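You operate a simulated robot arm through the tools that you are given. There is no shell and no other tool.

Carry out the task below with a simulated robot arm. There is one attempt and no reset: what you move stays moved.

JOB
Swap the mango pan for the melon pan and change the label.
Fine: old pan and old label on the slide shelf, fruit still in the pan; new label facing you; close the lid.

The check looks at the end state, three seconds after you hand in, the way a careful person would. Anything else that was tipped, shoved, dropped, spilled or broken makes it a failure. Lids that push on must go on centred and level and be pressed home; caps that screw on are set level and turned clockwise until they are tight.

ROBOT AND FRAMES
A 6-joint arm with a three-finger gripper, fixed in place. Base frame: the origin is on the floor under the middle of its stand, x ahead of it, y to its left, z up. Readings come in m, rad, newtons and seconds.
It reaches about 1.213 m from its shoulder. Its first joint turns from -2.897 to 2.897 rad. Payload 4.89 kg.
The tool frame sits at the grasp point between the pads (the TCP): z along the fingers, y along the line on which they close. The tips reach 0.03 m beyond it. The gripper opens to 0.164 m; its body begins 0.125 m behind the TCP.
Orientation is that of the tool frame in the base frame, as a unit quaternion [w, x, y, z]. With the fingers straight down and closing along the base's y, the tool's x points along the base's -x, its y along +y and its z along -z.

CONTROLS
- The arm moves only by the tool nudge_tool. Its argument "rows" is a list of rows, each a list of 7 numbers: the finger opening in m, from 0 to 0.164, then the shift along the tool's x, y, z in units of 50 mm (1.0 is 50 mm), then the turn, a rotation vector about the tool's x, y, z in units of 4 degrees (1.0 is 4 degrees). In form: [[jaw, tx, ty, tz, ax, ay, az], ...]. A call has 1 to 20 rows; each row shifts and turns the commanded pose from where the row before left it, along the tool's axes as they then stand. A call with a number of a shift or a turn outside -1 to 1 is refused whole. A row lasts 0.2 s, in which the tool goes at most 0.05 m and 0.15 rad; a call with a longer step from one row to the next is refused whole, and so is a gripper value outside its range. A pose out of reach is approached as far as the arm can. The call stops where the force on the tool passes 40 N (or 10 N more than at its start, if that is more) or the arm is blocked; 0.2 s more then pass. Each finger travels about 0.108 m/s and halts on what it meets, pressing with about 28 N; the grip force reading is that of the motor and also rises with nothing between the fingers. The clock runs only during rows and for 0.2 s after the last one: add rows that do not move to give the fingers time. The reply holds the time, the measured pose of the TCP, the force on the tool along the base axes, the opening and the grip force, in the units named above and with some noise, with the torque about the TCP (base axes, N m) and any sound that the robot's microphone picked up.
- Cameras (640 x 400 px; columns grow to the right, rows downward): "scene" is fixed at [0.2199, -0.4995, 1.8175]; the picture's right is [0.73, -0.68, 0.00], its down [-0.32, -0.35, -0.88] and it looks along [0.60, 0.65, -0.47] (base axes); focal length 345 px, centre (320, 200). "wrist" rides on the gripper at [0.076, -0.002, -0.152] in the tool frame; the picture's right is [0.02, 1.00, 0.00], its down [-0.88, 0.02, -0.47] and it looks along [-0.47, 0.01, 0.88] (tool axes); focal length 247 px, centre (320, 200). There is no depth. A picture from a camera that has moved, and an enlarged one, comes with that camera's place and axes in the base frame and with its lens.
- capture(camera): a new picture of that camera. It takes no simulated time.
- lift_body(by): moves the trunk up (or, below 0, down) by that many m; the arm rides with it, the base frame stays. It gives what a move gives, with no picture.
- inspect(camera, box): a new picture of the part [left, top, right, bottom] of that camera's present view, enlarged. It takes no simulated time.
- finish_job(): hands the job in; it is judged then, once.

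Places have to be worked out from the pictures, the camera data and where the tool is seen. Open the gripper and draw the arm clear of the work before you hand the job in, unless the task says otherwise.

The tools are called after "Call:" as name(argument=value, ...) on one line, values as JSON. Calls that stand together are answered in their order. nudge_tool: Moves the arm, as the interface text tells. Its arguments: {"type":"object","properties":{"rows":{"type":"array"}},"required":["rows"]} The other tools are called the same way: lift_body (by) moves the trunk up or down; capture (camera) takes a picture; inspect (camera, box) takes an enlarged picture of a part of a camera's view; finish_job () hands the job in.

At the start:

```text
t: 0.0
tcp_pos: [0.6635, 0.2393, 1.6181]
tool_rot: [0.0, 0.0, 1.0, 0.0]
contact_force: [0.2, -0.3, -0.1]
torque: [-0.05, 0.02, 0.0]
grip_width: 0.164
finger_force: 0.1
trunk travel left (down, up): [-0.3, 0.09]
```

scene: 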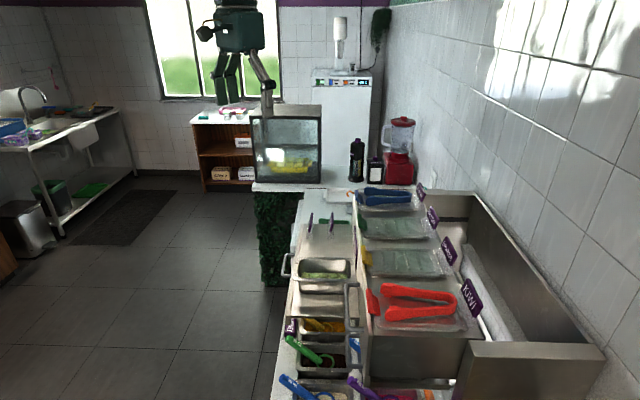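
wrist: 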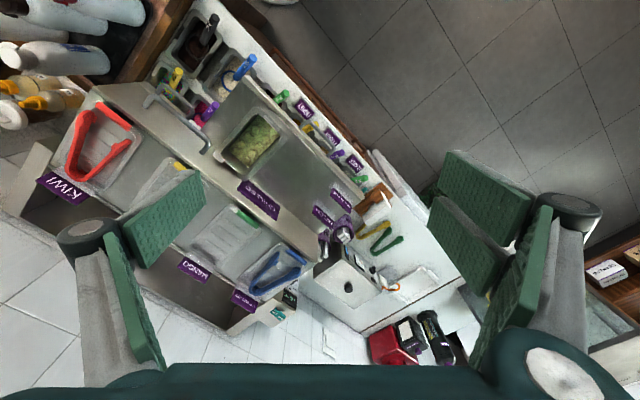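

I'll start by looking closely at the scene from both cameras before moving anything.

Call:
inspect(camera="scene", box=[260, 160, 500, 310])

Call:
inspect(camera="scene", box=[260, 250, 500, 400])

Call:
inspect(camera="wrist", box=[30, 60, 270, 210])

Call:
inspect(camera="wrist", box=[190, 60, 430, 210])

Call:
inspect(camera="wrist", box=[150, 180, 470, 380])

```text
2.67 times, centred on (380, 235) of scene
camera zoom: at [0.2199, -0.4995, 1.8175], right [0.73, -0.68, 0.0], down [-0.32, -0.35, -0.88], along [0.6, 0.65, -0.47], focal length 921 px, centre (160, 107)
```

zoom: 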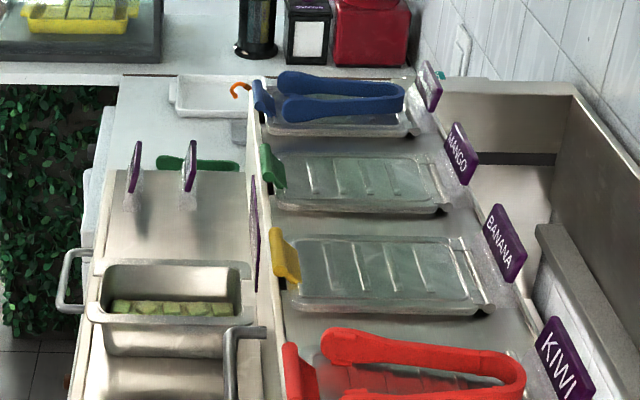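

```text
2.67 times, centred on (380, 325) of scene
camera zoom: at [0.2199, -0.4995, 1.8175], right [0.73, -0.68, 0.0], down [-0.32, -0.35, -0.88], along [0.6, 0.65, -0.47], focal length 921 px, centre (160, -133)
```

zoom: 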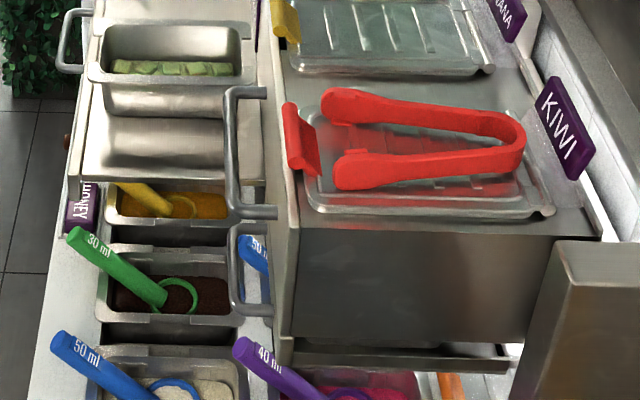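

```text
2.67 times, centred on (150, 135) of wrist
camera zoom: at [0.5875, 0.236, 1.7713], right [-0.02, 1.0, 0.0], down [0.88, 0.02, 0.47], along [0.47, 0.01, -0.88], focal length 659 px, centre (773, 373)
```

zoom: 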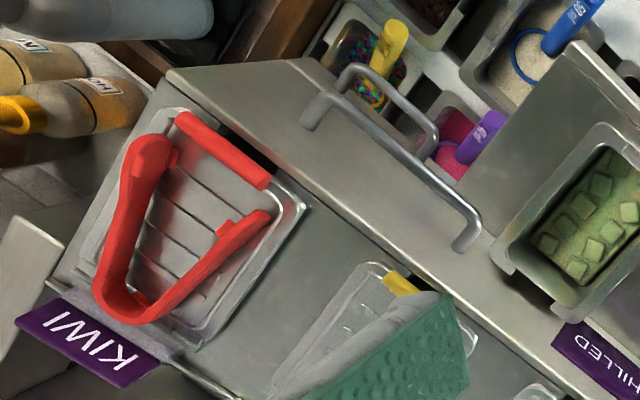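

```text
2.67 times, centred on (310, 135) of wrist
camera zoom: at [0.5875, 0.236, 1.7713], right [-0.02, 1.0, 0.0], down [0.88, 0.02, 0.47], along [0.47, 0.01, -0.88], focal length 659 px, centre (347, 373)
```

zoom: 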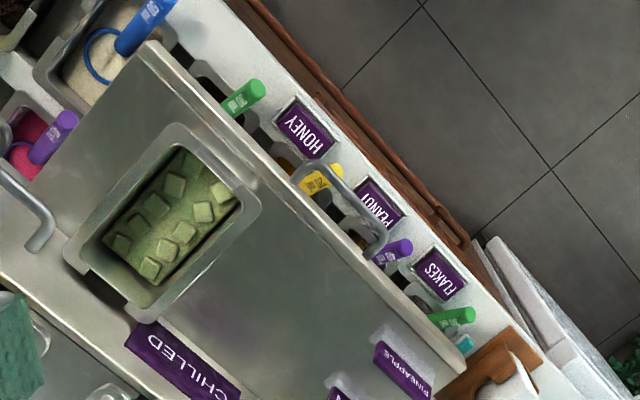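

```text
2.00 times, centred on (310, 280) of wrist
camera zoom: at [0.5875, 0.236, 1.7713], right [-0.02, 1.0, 0.0], down [0.88, 0.02, 0.47], along [0.47, 0.01, -0.88], focal length 494 px, centre (340, 40)
```

zoom: 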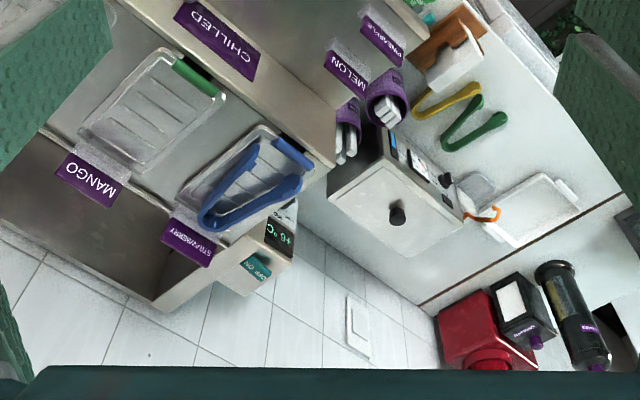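

The counter runs diagonally along about (0.70, 0.71). From both views I place the mango lid near (0.985, -0.005, 1.245), its green handle near (0.915, 0.068, 1.265), the MANGO label near (1.055, -0.078, 1.293) and the melon pan near (0.756, 0.065, 1.17). I'll turn the tool 44° to line up with the counter and look at the mango area from above.

Call:
nudge_tool(rows=[[0.164, -0.7, -0.4, 0, 0, 0, 0], [0.164, -0.7, -0.4, 0, 0, 0, 0], [0.164, -0.7, -0.4, 0, 0, 0, 0], [0.164, -0.7, -0.4, 0, 0, 0, 0], [0.164, -0.7, -0.4, 0, 0, 0, 0], [0.164, 0, 0, 0, 0, 0, 1], [0.164, 0, 0, 0, 0, 0, 1], [0.164, 0, 0, 0, 0, 0, 1], [0.164, 0, 0, 0, 0, 0, 1], [0.164, 0, 0, 0, 0, 0, 1], [0.164, 0, 0, 0, 0, 0, 1], [0.164, 0, 0, 0, 0, 0, 1], [0.164, 0, 0, 0, 0, 0, 1], [0.164, 0, 0, 0, 0, 0, 1], [0.164, 0, 0, 0, 0, 0, 1], [0.164, 0, 0, 0, 0, 0, 1]])

Call:
capture(camera="wrist")

Call:
capture(camera="scene")

```text
t: 3.4
tcp_pos: [0.8381, 0.1392, 1.6192]
tool_rot: [0.0, 0.375, 0.927, -0.001]
contact_force: [0.2, -0.1, 0.3]
torque: [0.0, 0.01, 0.02]
grip_width: 0.1639
finger_force: 0.1
trunk travel left (down, up): [-0.3, 0.09]
```

```text
taken
camera wrist: at [0.7828, 0.1898, 1.7714], right [0.68, 0.73, 0.0], down [0.65, -0.6, 0.47], along [0.35, -0.32, -0.88], focal length 247 px, centre (320, 200)
```

wrist: 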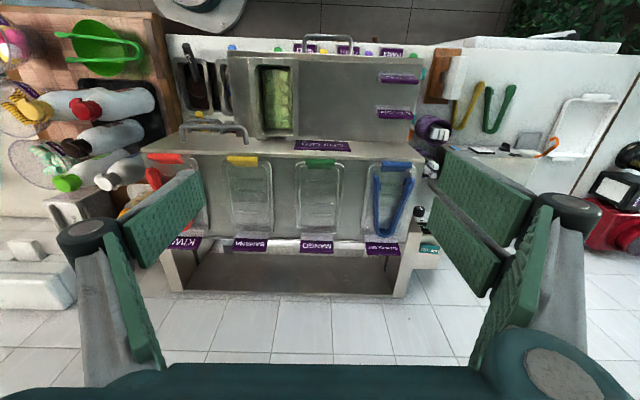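

```text
taken
```

scene: 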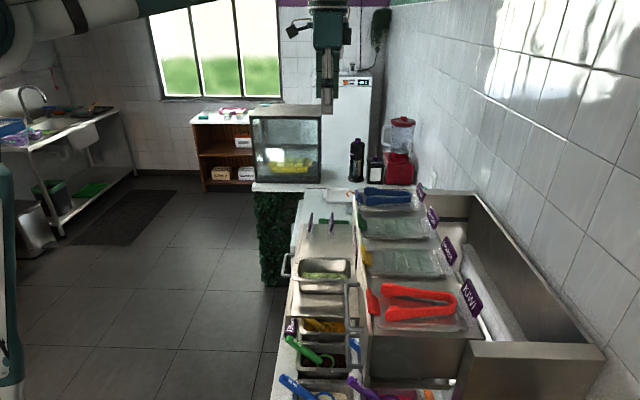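

The counter is now nearly square in the wrist view. I'll enlarge the mango lid and label, the slide shelf and the melon pan to learn how each is built.

Call:
inspect(camera="wrist", box=[270, 140, 370, 265])

Call:
inspect(camera="wrist", box=[220, 30, 430, 160])

Call:
inspect(camera="wrist", box=[140, 140, 440, 300])

Call:
inspect(camera="scene", box=[340, 180, 480, 270])

Call:
inspect(camera="scene", box=[280, 200, 400, 320])

```text
3.20 times, centred on (320, 202) of wrist
camera zoom: at [0.7828, 0.1898, 1.7714], right [0.68, 0.73, 0.0], down [0.65, -0.6, 0.47], along [0.35, -0.32, -0.88], focal length 790 px, centre (320, 192)
```

zoom: 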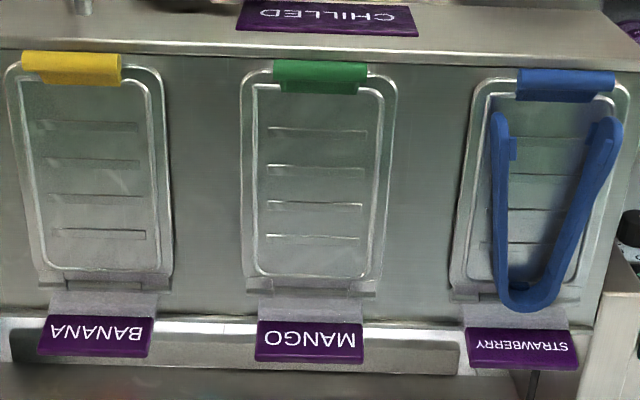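

```text
3.05 times, centred on (325, 95) of wrist
camera zoom: at [0.7828, 0.1898, 1.7714], right [0.68, 0.73, 0.0], down [0.65, -0.6, 0.47], along [0.35, -0.32, -0.88], focal length 753 px, centre (305, 520)
```

zoom: 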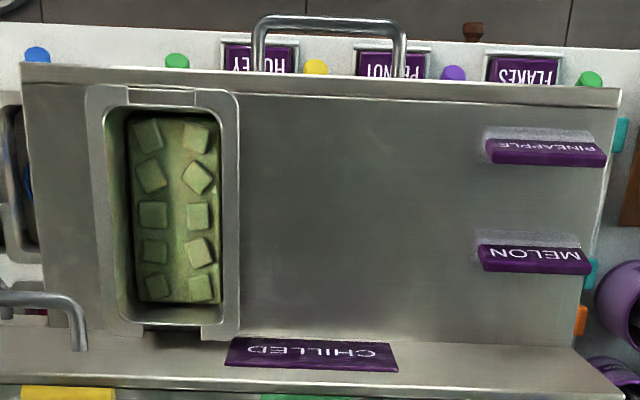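

```text
2.13 times, centred on (290, 220) of wrist
camera zoom: at [0.7828, 0.1898, 1.7714], right [0.68, 0.73, 0.0], down [0.65, -0.6, 0.47], along [0.35, -0.32, -0.88], focal length 527 px, centre (384, 157)
```

zoom: 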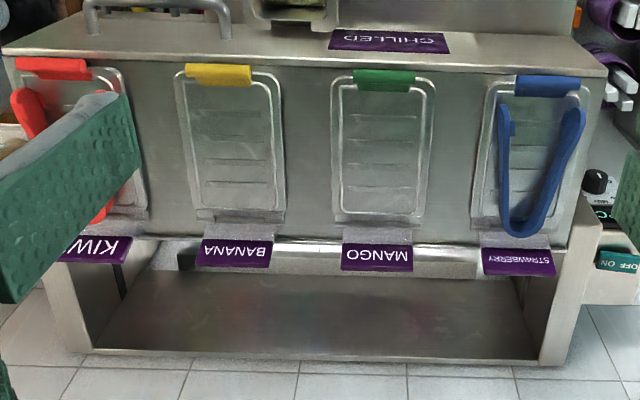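

```text
4.44 times, centred on (410, 225) of scene
camera zoom: at [0.2199, -0.4995, 1.8175], right [0.73, -0.68, 0.0], down [-0.32, -0.35, -0.88], along [0.6, 0.65, -0.47], focal length 1535 px, centre (-80, 89)
```

zoom: 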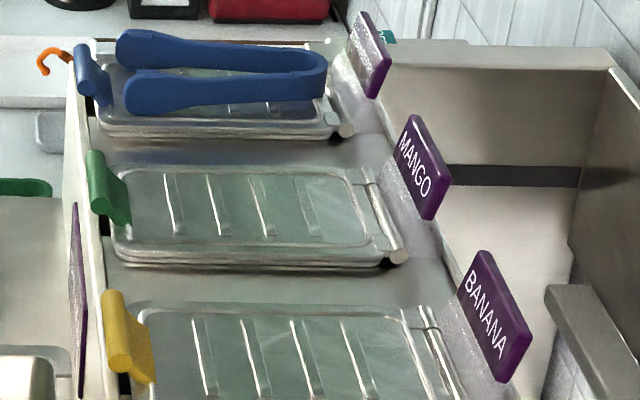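

```text
3.33 times, centred on (340, 260) of scene
camera zoom: at [0.2199, -0.4995, 1.8175], right [0.73, -0.68, 0.0], down [-0.32, -0.35, -0.88], along [0.6, 0.65, -0.47], focal length 1151 px, centre (253, 0)
```

zoom: 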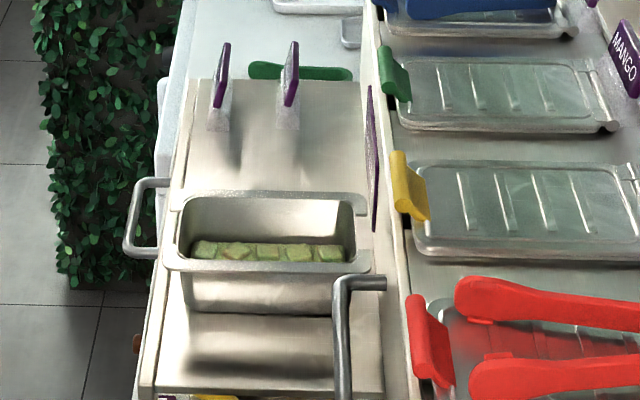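

Labels look like tilted plates on clear feet, the lids hinge on a rod at the back, and the pan looks like a ninth-size pan with a rim on the shelf at about z 1.11. I'll check the shape of the fingers in the wrist view.

Call:
inspect(camera="wrist", box=[40, 140, 640, 400])

Call:
inspect(camera="scene", box=[270, 0, 400, 130])

```text
1.07 times, centred on (340, 270) of wrist (not enlarged: the box is as wide or as high as the picture)
camera zoom: at [0.7828, 0.1898, 1.7714], right [0.68, 0.73, 0.0], down [0.65, -0.6, 0.47], along [0.35, -0.32, -0.88], focal length 263 px, centre (299, 125)
```

zoom: 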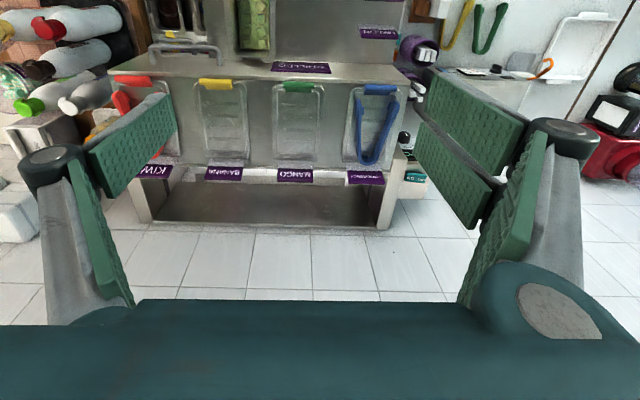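

```text
3.08 times, centred on (335, 65) of scene
camera zoom: at [0.2199, -0.4995, 1.8175], right [0.73, -0.68, 0.0], down [-0.32, -0.35, -0.88], along [0.6, 0.65, -0.47], focal length 1062 px, centre (274, 615)
```

zoom: 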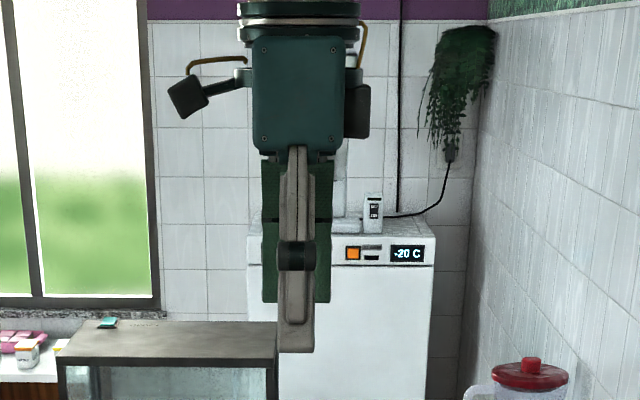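

The gripper has one thumb on the -u side and two side-by-side fingers on the +u side. I'll go lower over the mango lid for a closer view of the lid, handle and label.

Call:
nudge_tool(rows=[[0.164, -0.342, 0, 0.8, 0, 0, 0], [0.164, -0.342, 0, 0.8, 0, 0, 0], [0.164, -0.342, 0, 0.8, 0, 0, 0], [0.164, -0.342, 0, 0.8, 0, 0, 0], [0.164, -0.342, 0, 0.8, 0, 0, 0]])

Call:
capture(camera="wrist")

Call:
inspect(camera="wrist", box=[220, 110, 420, 235])

Call:
inspect(camera="wrist", box=[220, 220, 420, 345])

Call:
inspect(camera="wrist", box=[160, 0, 440, 140])

Call:
capture(camera="scene")

```text
t: 4.6
tcp_pos: [0.8978, 0.0793, 1.4168]
tool_rot: [0.0, 0.374, 0.927, 0.0]
contact_force: [-0.3, -0.1, 0.0]
torque: [-0.05, -0.01, -0.03]
grip_width: 0.1641
finger_force: 0.0
trunk travel left (down, up): [-0.3, 0.09]
```

```text
taken
camera wrist: at [0.8427, 0.1306, 1.5709], right [0.68, 0.73, 0.0], down [0.65, -0.6, 0.47], along [0.35, -0.32, -0.88], focal length 247 px, centre (320, 200)
```

wrist: 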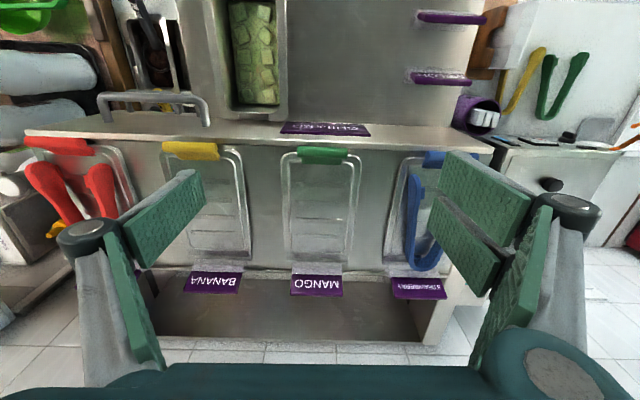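

```text
3.20 times, centred on (320, 172) of wrist
camera zoom: at [0.8427, 0.1306, 1.5709], right [0.68, 0.73, 0.0], down [0.65, -0.6, 0.47], along [0.35, -0.32, -0.88], focal length 790 px, centre (320, 288)
```

zoom: 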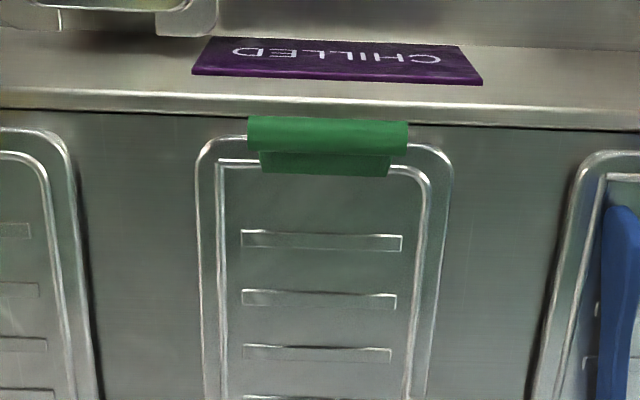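

```text
3.20 times, centred on (320, 282) of wrist
camera zoom: at [0.8427, 0.1306, 1.5709], right [0.68, 0.73, 0.0], down [0.65, -0.6, 0.47], along [0.35, -0.32, -0.88], focal length 790 px, centre (320, -64)
```

zoom: 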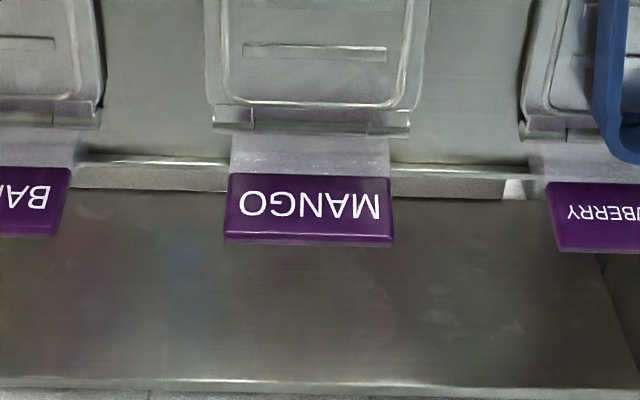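

```text
2.29 times, centred on (300, 70) of wrist
camera zoom: at [0.8427, 0.1306, 1.5709], right [0.68, 0.73, 0.0], down [0.65, -0.6, 0.47], along [0.35, -0.32, -0.88], focal length 564 px, centre (366, 497)
```

zoom: 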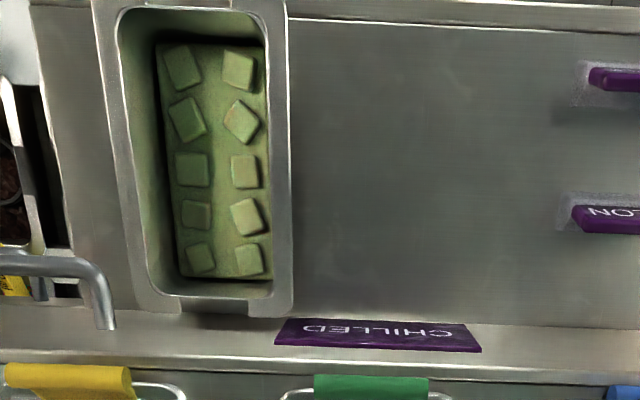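

```text
taken
```

scene: 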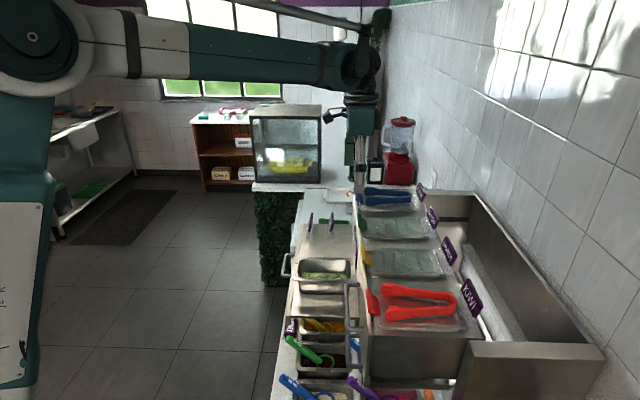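

The purple MANGO plate spans about z 1.273–1.306, leaning back slightly, centred near (1.062, -0.080). I'll zoom the scene camera on the labels and handles to understand the clear parts.

Call:
inspect(camera="scene", box=[400, 195, 460, 235])

Call:
inspect(camera="scene", box=[295, 205, 345, 245])

Call:
inspect(camera="scene", box=[345, 205, 405, 245])

Call:
inspect(camera="scene", box=[280, 245, 370, 305])

Call:
inspect(camera="wrist", box=[380, 0, 500, 80])

```text
10.00 times, centred on (430, 215) of scene
camera zoom: at [0.2199, -0.4995, 1.8175], right [0.73, -0.68, 0.0], down [-0.32, -0.35, -0.88], along [0.6, 0.65, -0.47], focal length 3453 px, centre (-780, 50)
```

zoom: 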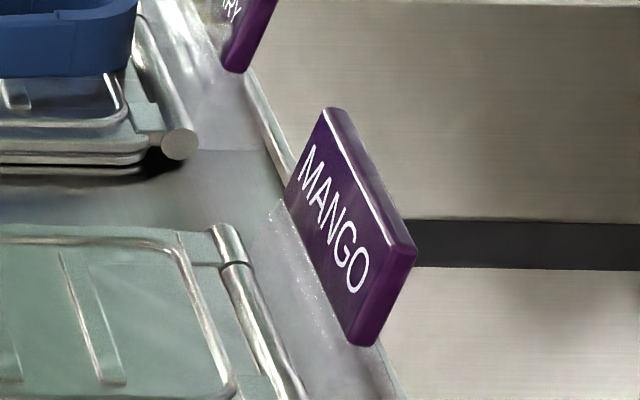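

```text
10.00 times, centred on (320, 225) of scene
camera zoom: at [0.2199, -0.4995, 1.8175], right [0.73, -0.68, 0.0], down [-0.32, -0.35, -0.88], along [0.6, 0.65, -0.47], focal length 3453 px, centre (320, -50)
```

zoom: 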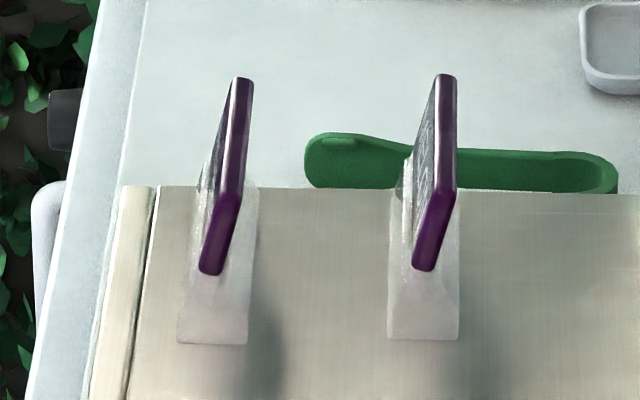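

```text
10.00 times, centred on (375, 225) of scene
camera zoom: at [0.2199, -0.4995, 1.8175], right [0.73, -0.68, 0.0], down [-0.32, -0.35, -0.88], along [0.6, 0.65, -0.47], focal length 3453 px, centre (-230, -50)
```

zoom: 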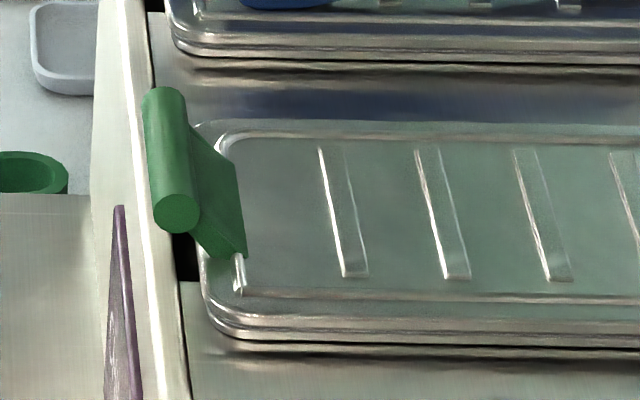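

```text
6.67 times, centred on (325, 275) of scene
camera zoom: at [0.2199, -0.4995, 1.8175], right [0.73, -0.68, 0.0], down [-0.32, -0.35, -0.88], along [0.6, 0.65, -0.47], focal length 2302 px, centre (287, -300)
```

zoom: 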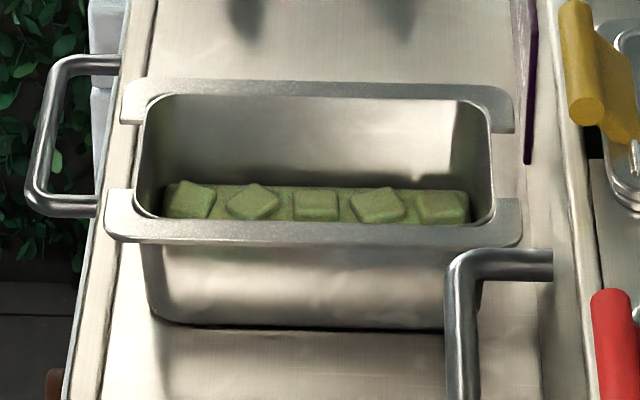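

```text
5.00 times, centred on (440, 40) of wrist
camera zoom: at [0.8427, 0.1306, 1.5709], right [0.68, 0.73, 0.0], down [0.65, -0.6, 0.47], along [0.35, -0.32, -0.88], focal length 1235 px, centre (-280, 1000)
```

zoom: 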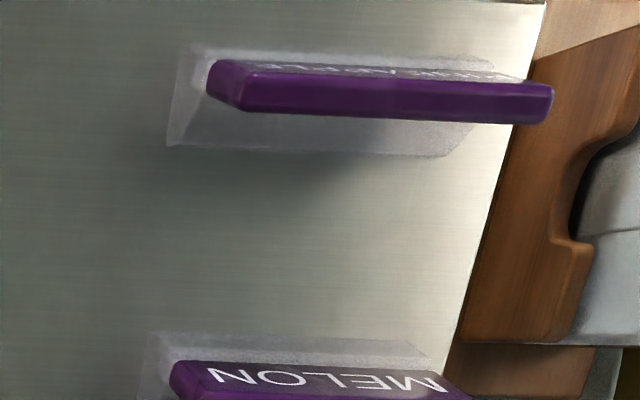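

The label is a purple plate (about 80 × 30 mm) on a clear foot, and the lid's green bar is a round rod about 62 mm long with its axis along the row. I'll move above the MANGO label and start turning the gripper 90° so it can pinch the plate through its thickness.

Call:
nudge_tool(rows=[[0.164, -0.914, 0, 0, 0, 0, 0], [0.164, -0.914, 0, 0, 0, 0, 0], [0.164, -0.914, 0, 0, 0, 0, 0], [0.164, -0.914, 0, 0, 0, 0, 0], [0.164, -0.914, 0, 0, 0, 0, 0], [0.14, 0, 0, 0, 0, 0, -1], [0.12, 0, 0, 0, 0, 0, -1], [0.1, 0, 0, 0, 0, 0, -1], [0.08, 0, 0, 0, 0, 0, -1], [0.07, 0, 0, 0, 0, 0, -1], [0.07, 0, 0, 0, 0, 0, -1], [0.07, 0, 0, 0, 0, 0, -1], [0.07, 0, 0, 0, 0, 0, -1], [0.07, 0, 0, 0, 0, 0, -1], [0.07, 0, 0, 0, 0, 0, -1], [0.07, 0, 0, 0, 0, 0, -1], [0.07, 0, 0, 0, 0, 0, -1], [0.07, 0, 0, 0, 0, 0, -1], [0.07, 0, 0, 0, 0, 0, -1], [0.07, 0, 0, 0, 0, 0, -1]])

Call:
capture(camera="scene")

Call:
capture(camera="wrist")

```text
t: 8.8
tcp_pos: [1.0641, -0.0796, 1.417]
tool_rot: [0.0, -0.141, 0.99, 0.0]
contact_force: [0.1, 0.3, 1.0]
torque: [-0.01, -0.03, 0.02]
grip_width: 0.0701
finger_force: 0.1
trunk travel left (down, up): [-0.3, 0.09]
```

```text
taken
```

scene: 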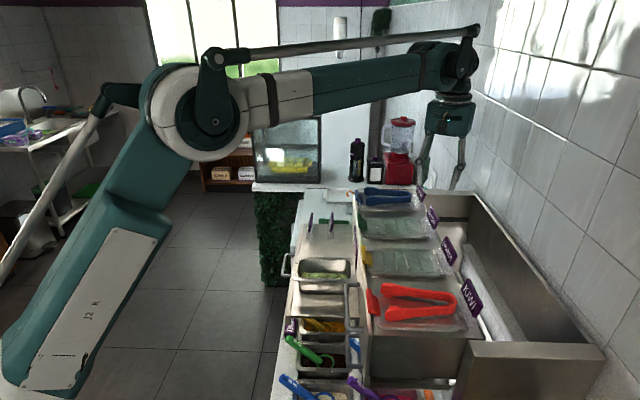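

```text
taken
camera wrist: at [0.9917, -0.1036, 1.5708], right [-0.3, 0.95, 0.0], down [0.84, 0.26, 0.47], along [0.45, 0.14, -0.88], focal length 247 px, centre (320, 200)
```

wrist: 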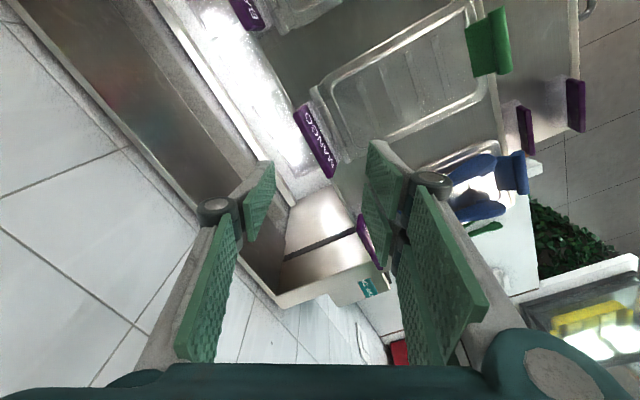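

The gripper is above the label and partway turned. I'll finish the turn, then check the label and finger profile.

Call:
nudge_tool(rows=[[0.07, 0, 0, 0, 0, 0, -1], [0.07, 0, 0, 0, 0, 0, -1], [0.07, 0, 0, 0, 0, 0, -1], [0.07, 0, 0, 0, 0, 0, -1], [0.07, 0, 0, 0, 0, 0, -1], [0.07, 0, 0, 0, 0, 0, -1], [0.07, 0, 0, 0, 0, 0, -1], [0.07, 0, 0, 0, 0, 0, -0.5]])

Call:
inspect(camera="scene", box=[385, 80, 495, 230])

Call:
capture(camera="wrist")

Call:
inspect(camera="wrist", box=[200, 90, 440, 240])

```text
t: 10.6
tcp_pos: [1.0653, -0.0789, 1.4173]
tool_rot: [-0.001, -0.391, 0.92, 0.0]
contact_force: [-0.6, -0.1, -0.2]
torque: [0.0, 0.01, 0.02]
grip_width: 0.0704
finger_force: 0.1
trunk travel left (down, up): [-0.3, 0.09]
```

```text
2.67 times, centred on (440, 155) of scene
camera zoom: at [0.2199, -0.4995, 1.8175], right [0.73, -0.68, 0.0], down [-0.32, -0.35, -0.88], along [0.6, 0.65, -0.47], focal length 921 px, centre (0, 320)
```

zoom: 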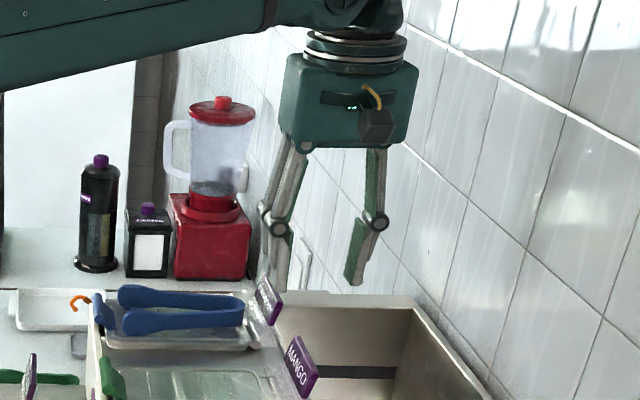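

```text
taken
camera wrist: at [1.0135, -0.1366, 1.5712], right [-0.73, 0.68, 0.0], down [0.6, 0.65, 0.47], along [0.32, 0.35, -0.88], focal length 247 px, centre (320, 200)
```

wrist: 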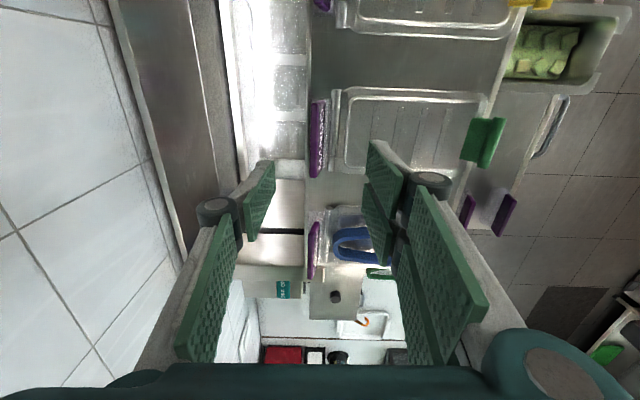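

```text
2.67 times, centred on (320, 165) of wrist
camera zoom: at [1.0135, -0.1366, 1.5712], right [-0.73, 0.68, 0.0], down [0.6, 0.65, 0.47], along [0.32, 0.35, -0.88], focal length 659 px, centre (320, 293)
```

zoom: 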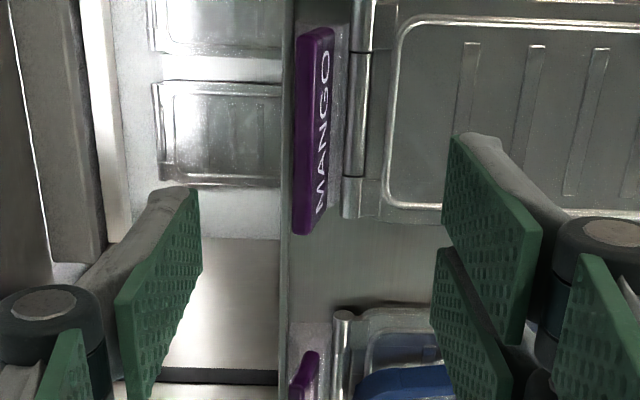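

Label centre now reads u≈0.682, n≈-0.8245 with the plate leaning about 15° back, which nearly matches where the gripper is. I'll tilt the tool 15° to match the lean and come down to just above the plate before checking again.

Call:
nudge_tool(rows=[[0.07, 0.06, -0.164, 0, -0.94, 0, 0], [0.07, 0, 0, 0, -0.94, 0, 0], [0.07, 0, 0, 0, -0.94, 0, 0], [0.07, 0, 0, 0, -0.93, 0, 0], [0.07, 0, -0.125, 0.465, 0, 0, 0], [0.07, 0, -0.125, 0.465, 0, 0, 0], [0.06, 0, -0.125, 0.465, 0, 0, 0], [0.06, 0, 0, 0, 0, 0, 0]])

Call:
inspect(camera="scene", box=[385, 130, 495, 250])

Call:
capture(camera="wrist")

Call:
inspect(camera="wrist", box=[240, 120, 400, 220])

```text
t: 12.4
tcp_pos: [1.0684, -0.0885, 1.3447]
tool_rot: [-0.051, -0.388, 0.913, 0.12]
contact_force: [1.5, -0.4, -0.6]
torque: [0.0, 0.09, 0.0]
grip_width: 0.0601
finger_force: 0.0
trunk travel left (down, up): [-0.3, 0.09]
```

```text
3.33 times, centred on (440, 190) of scene
camera zoom: at [0.2199, -0.4995, 1.8175], right [0.73, -0.68, 0.0], down [-0.32, -0.35, -0.88], along [0.6, 0.65, -0.47], focal length 1151 px, centre (-80, 233)
```

zoom: 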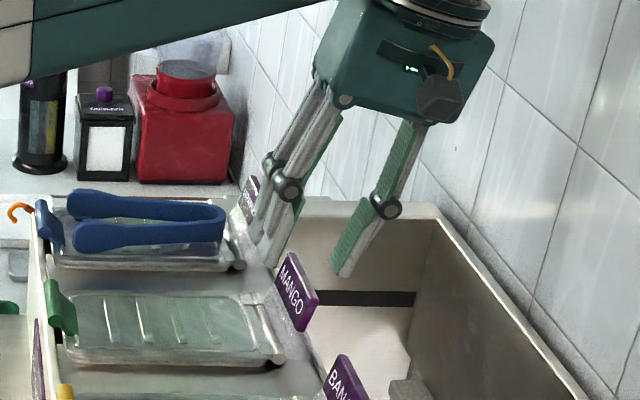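

```text
taken
camera wrist: at [1.0454, -0.172, 1.4925], right [-0.71, 0.66, 0.26], down [0.69, 0.56, 0.46], along [0.16, 0.51, -0.85], focal length 247 px, centre (320, 200)
```

wrist: 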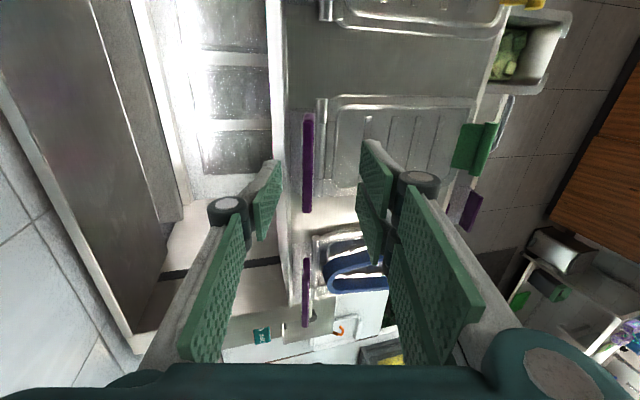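

```text
4.00 times, centred on (320, 170) of wrist
camera zoom: at [1.0454, -0.172, 1.4925], right [-0.71, 0.66, 0.26], down [0.69, 0.56, 0.46], along [0.16, 0.51, -0.85], focal length 988 px, centre (320, 320)
```

zoom: 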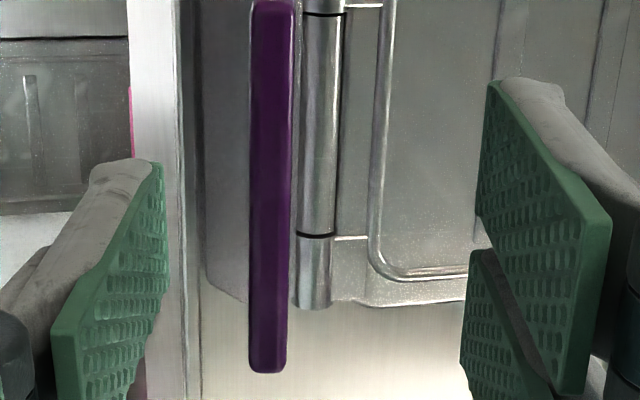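

Seen edge-on, the plate sits about 10 mm to the -y side of the tool and leans nearer 12°. I'll correct both and lower so the fingertips straddle the plate, still open.

Call:
nudge_tool(rows=[[0.06, 0, -0.2, 0, 0.7, 0, 0], [0.06, 0, 0, 0.35, 0, 0, 0], [0.06, 0, 0, 0.35, 0, 0, 0], [0.06, 0, 0, 0, 0, 0, 0]])

Call:
inspect(camera="scene", box=[400, 170, 470, 240])

Call:
inspect(camera="wrist", box=[240, 100, 400, 220])

```text
t: 13.4
tcp_pos: [1.0711, -0.0881, 1.3094]
tool_rot: [-0.042, -0.388, 0.915, 0.097]
contact_force: [0.4, 0.7, -0.4]
torque: [0.01, 0.03, -0.03]
grip_width: 0.06
finger_force: 0.0
trunk travel left (down, up): [-0.3, 0.09]
```

```text
5.71 times, centred on (435, 205) of scene
camera zoom: at [0.2199, -0.4995, 1.8175], right [0.73, -0.68, 0.0], down [-0.32, -0.35, -0.88], along [0.6, 0.65, -0.47], focal length 1973 px, centre (-337, 171)
```

zoom: 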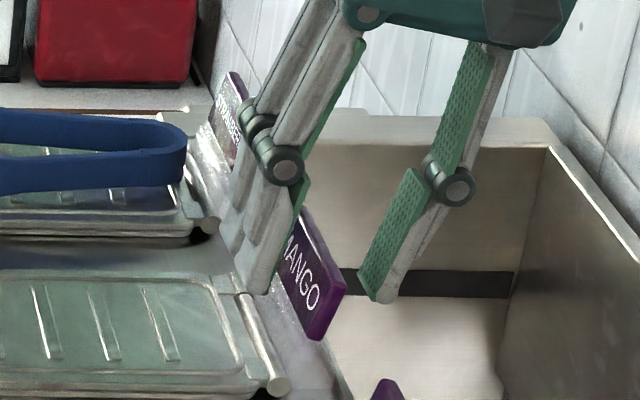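

```text
3.33 times, centred on (320, 160) of wrist
camera zoom: at [1.0421, -0.1676, 1.4583], right [-0.72, 0.66, 0.21], down [0.67, 0.58, 0.47], along [0.19, 0.48, -0.86], focal length 823 px, centre (320, 333)
```

zoom: 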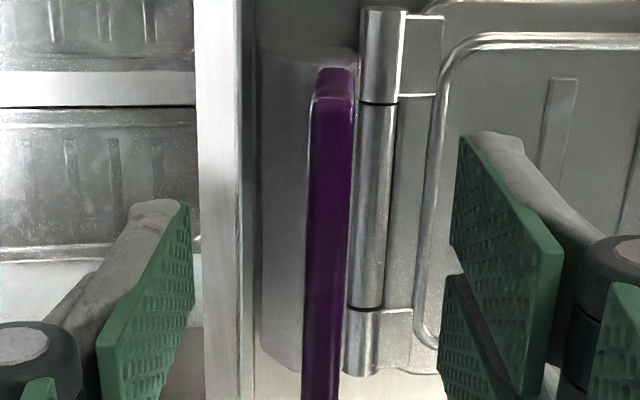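

The plate is centred between the fingers with no contact. I'll close on it.

Call:
nudge_tool(rows=[[0.04, 0, 0, 0, 0, 0, 0], [0.025, 0, 0, 0, 0, 0, 0], [0.015, 0, 0, 0, 0, 0, 0], [0.008, 0, 0, 0, 0, 0, 0], [0.0, 0, 0, 0, 0, 0, 0], [0.0, 0, 0, 0, 0, 0, 0], [0.0, 0, 0, 0, 0, 0, 0]])

Call:
inspect(camera="scene", box=[400, 170, 470, 240])

Call:
inspect(camera="wrist", box=[240, 100, 400, 220])

```text
t: 15.0
tcp_pos: [1.0715, -0.0872, 1.309]
tool_rot: [-0.041, -0.388, 0.915, 0.099]
contact_force: [-3.3, 2.8, -1.5]
torque: [0.29, 0.2, -0.22]
grip_width: 0.0092
finger_force: 27.9
trunk travel left (down, up): [-0.3, 0.09]
```

```text
5.71 times, centred on (435, 205) of scene
camera zoom: at [0.2199, -0.4995, 1.8175], right [0.73, -0.68, 0.0], down [-0.32, -0.35, -0.88], along [0.6, 0.65, -0.47], focal length 1973 px, centre (-337, 171)
```

zoom: 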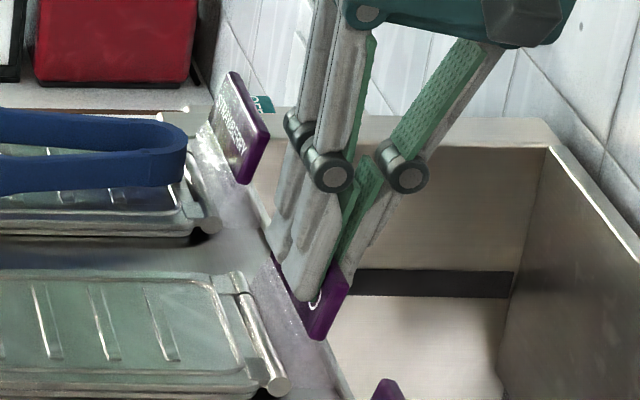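

```text
3.33 times, centred on (320, 160) of wrist
camera zoom: at [1.0418, -0.1674, 1.4587], right [-0.72, 0.66, 0.21], down [0.67, 0.58, 0.47], along [0.19, 0.48, -0.86], focal length 823 px, centre (320, 333)
```

zoom: 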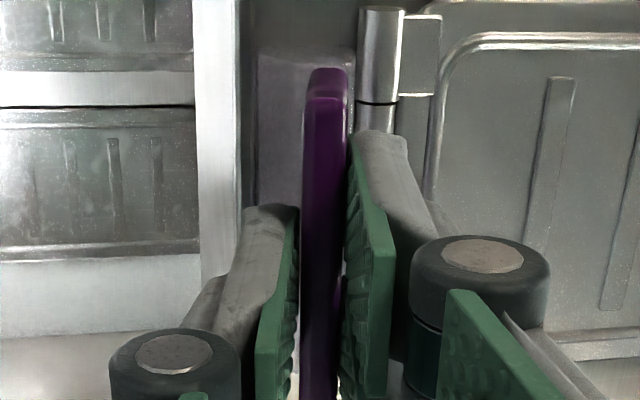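

The label is held at 9 mm width. I'll lift it straight up a little and watch the force in case it is seated in something.

Call:
nudge_tool(rows=[[0.0, 0, 0.042, -0.196, 0, 0, 0], [0.0, 0, 0.042, -0.196, 0, 0, 0], [0.0, 0, 0.083, -0.39, 0, 0, 0]])

Call:
inspect(camera="scene", box=[400, 160, 470, 240])

Call:
inspect(camera="wrist", box=[240, 100, 400, 220])

```text
t: 15.8
tcp_pos: [1.0701, -0.0891, 1.3495]
tool_rot: [-0.042, -0.389, 0.915, 0.098]
contact_force: [0.1, 0.1, -0.3]
torque: [-0.02, 0.04, -0.02]
grip_width: 0.0098
finger_force: 28.5
trunk travel left (down, up): [-0.3, 0.09]
```

```text
5.00 times, centred on (435, 200) of scene
camera zoom: at [0.2199, -0.4995, 1.8175], right [0.73, -0.68, 0.0], down [-0.32, -0.35, -0.88], along [0.6, 0.65, -0.47], focal length 1726 px, centre (-255, 200)
```

zoom: 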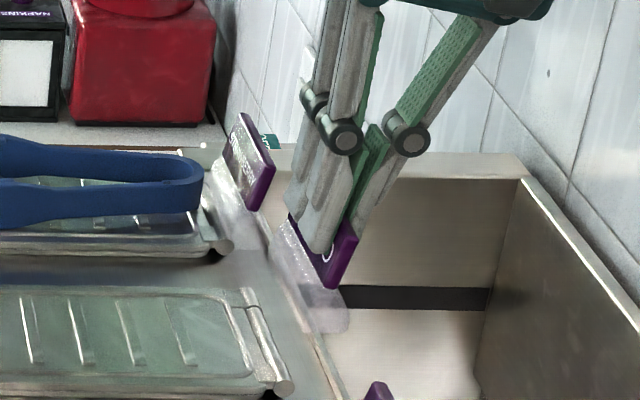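

```text
3.33 times, centred on (320, 160) of wrist
camera zoom: at [1.0415, -0.1684, 1.4993], right [-0.72, 0.66, 0.21], down [0.67, 0.58, 0.47], along [0.19, 0.48, -0.86], focal length 823 px, centre (320, 333)
```

zoom: 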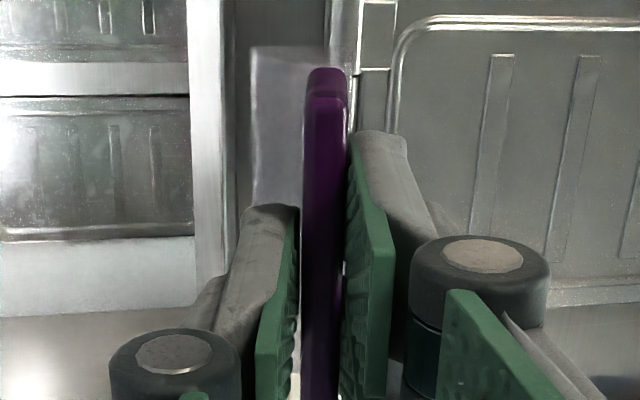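

The label is free and light; its foot is about 27 mm below the plate, so the deck is near z 1.243 while the shelf is near z 1.105. I'll carry it up and over to a free area of the slide shelf and hover there.

Call:
nudge_tool(rows=[[0.0, 0, 0.208, -0.95, 0, 0, 0], [0.0, -0.109, 0.804, 0.171, 0, 0, 0], [0.0, -0.109, 0.804, 0.171, 0, 0, 0], [0.0, -0.109, 0.804, 0.171, 0, 0, 0], [0.0, -0.109, 0.804, 0.171, 0, 0, 0], [0.0, -0.109, 0.804, 0.171, 0, 0, 0], [0.0, -0.109, 0.804, 0.171, 0, 0, 0], [0.0, -0.109, 0.804, 0.171, 0, 0, 0], [0.0, -0.109, 0.804, 0.171, 0, 0, 0], [0.0, -0.109, 0.804, 0.171, 0, 0, 0], [0.0, 0, 0, 0, 0, 0, 0], [0.0, 0, -0.166, 0.782, 0, 0, 0], [0.0, 0, -0.166, 0.782, 0, 0, 0], [0.0, 0, -0.166, 0.782, 0, 0, 0], [0.0, 0, 0, 0, 0, 0, 0]])

Call:
capture(camera="scene")

Call:
inspect(camera="scene", box=[270, 160, 410, 300])

Call:
capture(camera="wrist")

```text
t: 19.0
tcp_pos: [0.8377, 0.2033, 1.2793]
tool_rot: [-0.041, -0.388, 0.915, 0.098]
contact_force: [0.8, 0.8, -1.8]
torque: [-0.04, 0.08, 0.03]
grip_width: 0.0098
finger_force: 28.2
trunk travel left (down, up): [-0.3, 0.09]
```

```text
taken
```

scene: 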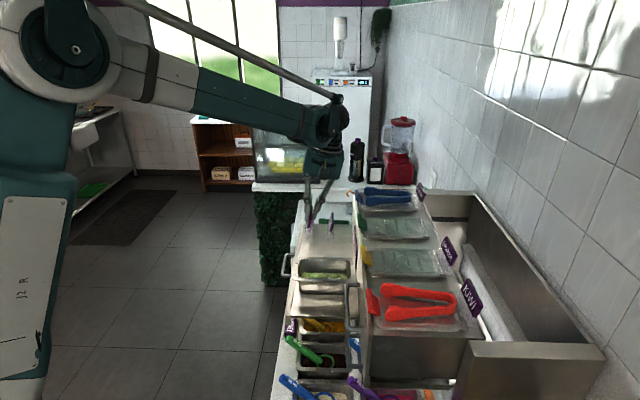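

```text
2.86 times, centred on (340, 230) of scene
camera zoom: at [0.2199, -0.4995, 1.8175], right [0.73, -0.68, 0.0], down [-0.32, -0.35, -0.88], along [0.6, 0.65, -0.47], focal length 987 px, centre (263, 114)
```

zoom: 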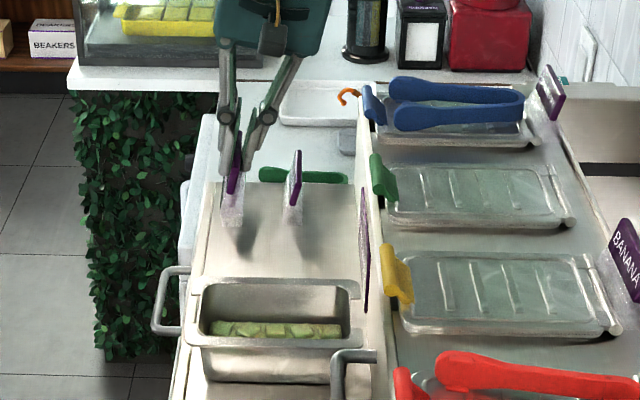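

```text
taken
camera wrist: at [0.81, 0.1236, 1.4277], right [-0.72, 0.66, 0.21], down [0.67, 0.58, 0.47], along [0.19, 0.48, -0.86], focal length 247 px, centre (320, 200)
```

wrist: 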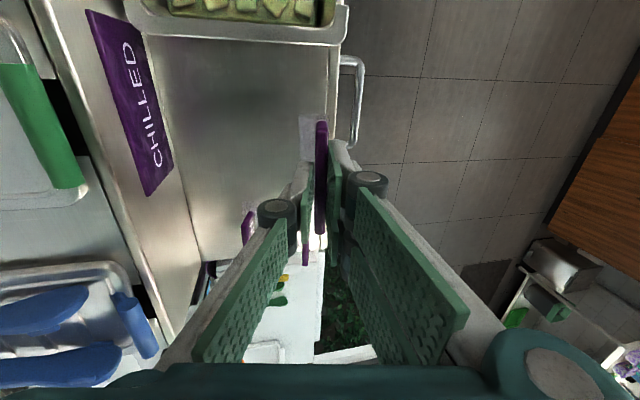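

The held label hangs over the clear middle of the shelf, whose front edge is near n = -0.394. I'll move it slightly inward and lower it close to the surface.

Call:
nudge_tool(rows=[[0.0, 0, -0.203, 0.57, 0, 0, 0], [0.0, 0, -0.203, 0.57, 0, 0, 0], [0.0, 0, -0.203, 0.57, 0, 0, 0], [0.0, 0, 0, 0, 0, 0, 0]])

Call:
inspect(camera="scene", box=[290, 190, 360, 250])

Call:
inspect(camera="wrist", box=[220, 80, 380, 240])

```text
t: 20.0
tcp_pos: [0.8477, 0.1954, 1.1872]
tool_rot: [-0.041, -0.388, 0.915, 0.098]
contact_force: [0.5, 0.1, -1.2]
torque: [-0.04, 0.09, 0.04]
grip_width: 0.0095
finger_force: 28.3
trunk travel left (down, up): [-0.3, 0.09]
```

```text
6.67 times, centred on (325, 220) of scene
camera zoom: at [0.2199, -0.4995, 1.8175], right [0.73, -0.68, 0.0], down [-0.32, -0.35, -0.88], along [0.6, 0.65, -0.47], focal length 2302 px, centre (287, 67)
```

zoom: 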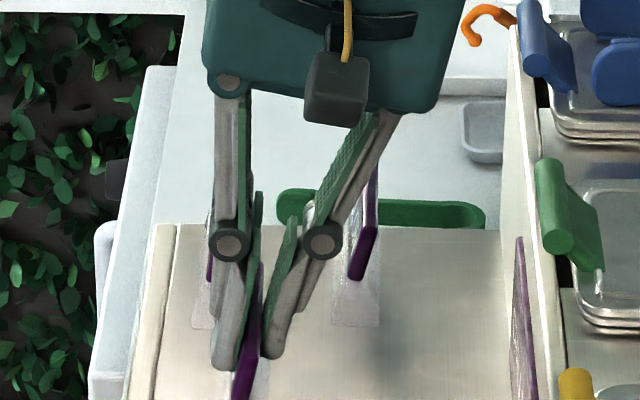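

```text
2.50 times, centred on (300, 160) of wrist
camera zoom: at [0.8191, 0.1162, 1.3364], right [-0.72, 0.66, 0.21], down [0.67, 0.58, 0.47], along [0.19, 0.48, -0.86], focal length 617 px, centre (370, 300)
```

zoom: 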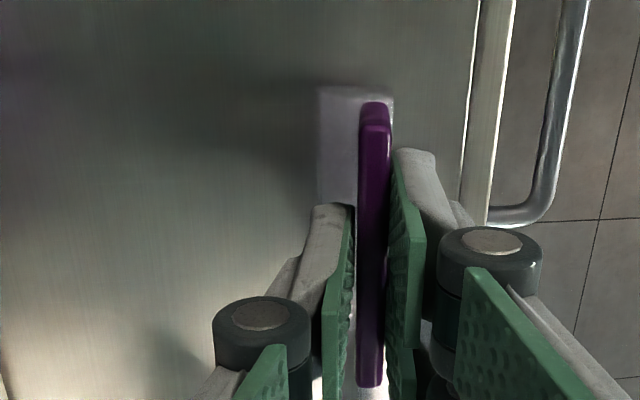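

Close to the surface now. I'll look at the foot's gap to the shelf.

Call:
inspect(camera="scene", box=[295, 215, 355, 260])

Call:
nudge_tool(rows=[[0.0, 0, -0.021, 0.098, 0, 0, 0], [0.0, 0, 0, 0, 0, 0, 0]])

Call:
nudge_tool(rows=[[0.0, 0, -0.0125, 0.059, 0, 0, 0], [0.0, 0, 0, 0, 0, 0, 0]])

Call:
nudge_tool(rows=[[0.0, 0, -0.0125, 0.059, 0, 0, 0], [0.0, 0, 0, 0, 0, 0, 0]])

Call:
inspect(camera="scene", box=[295, 215, 355, 260])

```text
8.89 times, centred on (325, 238) of scene
camera zoom: at [0.2199, -0.4995, 1.8175], right [0.73, -0.68, 0.0], down [-0.32, -0.35, -0.88], along [0.6, 0.65, -0.47], focal length 3069 px, centre (276, -133)
```

zoom: 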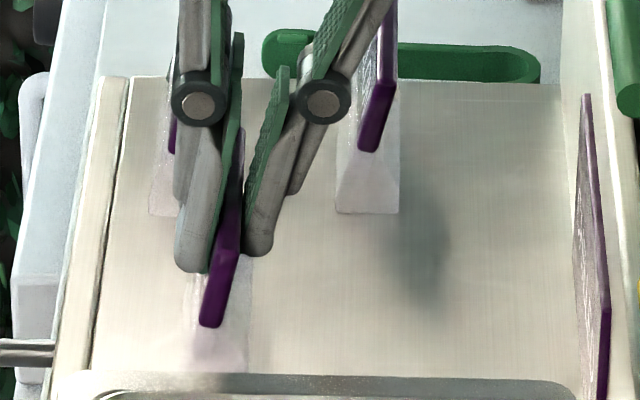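

```text
t: 20.6
tcp_pos: [0.8458, 0.1965, 1.1834]
tool_rot: [-0.042, -0.388, 0.915, 0.098]
contact_force: [-1.0, 0.1, -0.8]
torque: [0.0, 0.06, 0.05]
grip_width: 0.0094
finger_force: 28.1
trunk travel left (down, up): [-0.3, 0.09]
```

```text
t: 21.2
tcp_pos: [0.8454, 0.1955, 1.1802]
tool_rot: [-0.042, -0.389, 0.915, 0.098]
contact_force: [0.8, 0.2, -0.9]
torque: [-0.02, -0.04, -0.04]
grip_width: 0.0097
finger_force: 28.4
trunk travel left (down, up): [-0.3, 0.09]
```

```text
t: 21.8
tcp_pos: [0.8467, 0.1979, 1.1777]
tool_rot: [-0.041, -0.389, 0.915, 0.098]
contact_force: [-0.4, -0.4, -1.3]
torque: [-0.02, -0.02, -0.02]
grip_width: 0.0094
finger_force: 27.6
trunk travel left (down, up): [-0.3, 0.09]
```

```text
8.89 times, centred on (325, 238) of scene
camera zoom: at [0.2199, -0.4995, 1.8175], right [0.73, -0.68, 0.0], down [-0.32, -0.35, -0.88], along [0.6, 0.65, -0.47], focal length 3069 px, centre (276, -133)
```

zoom: 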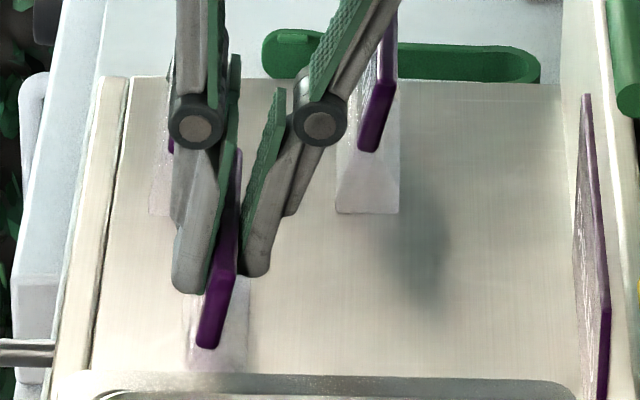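

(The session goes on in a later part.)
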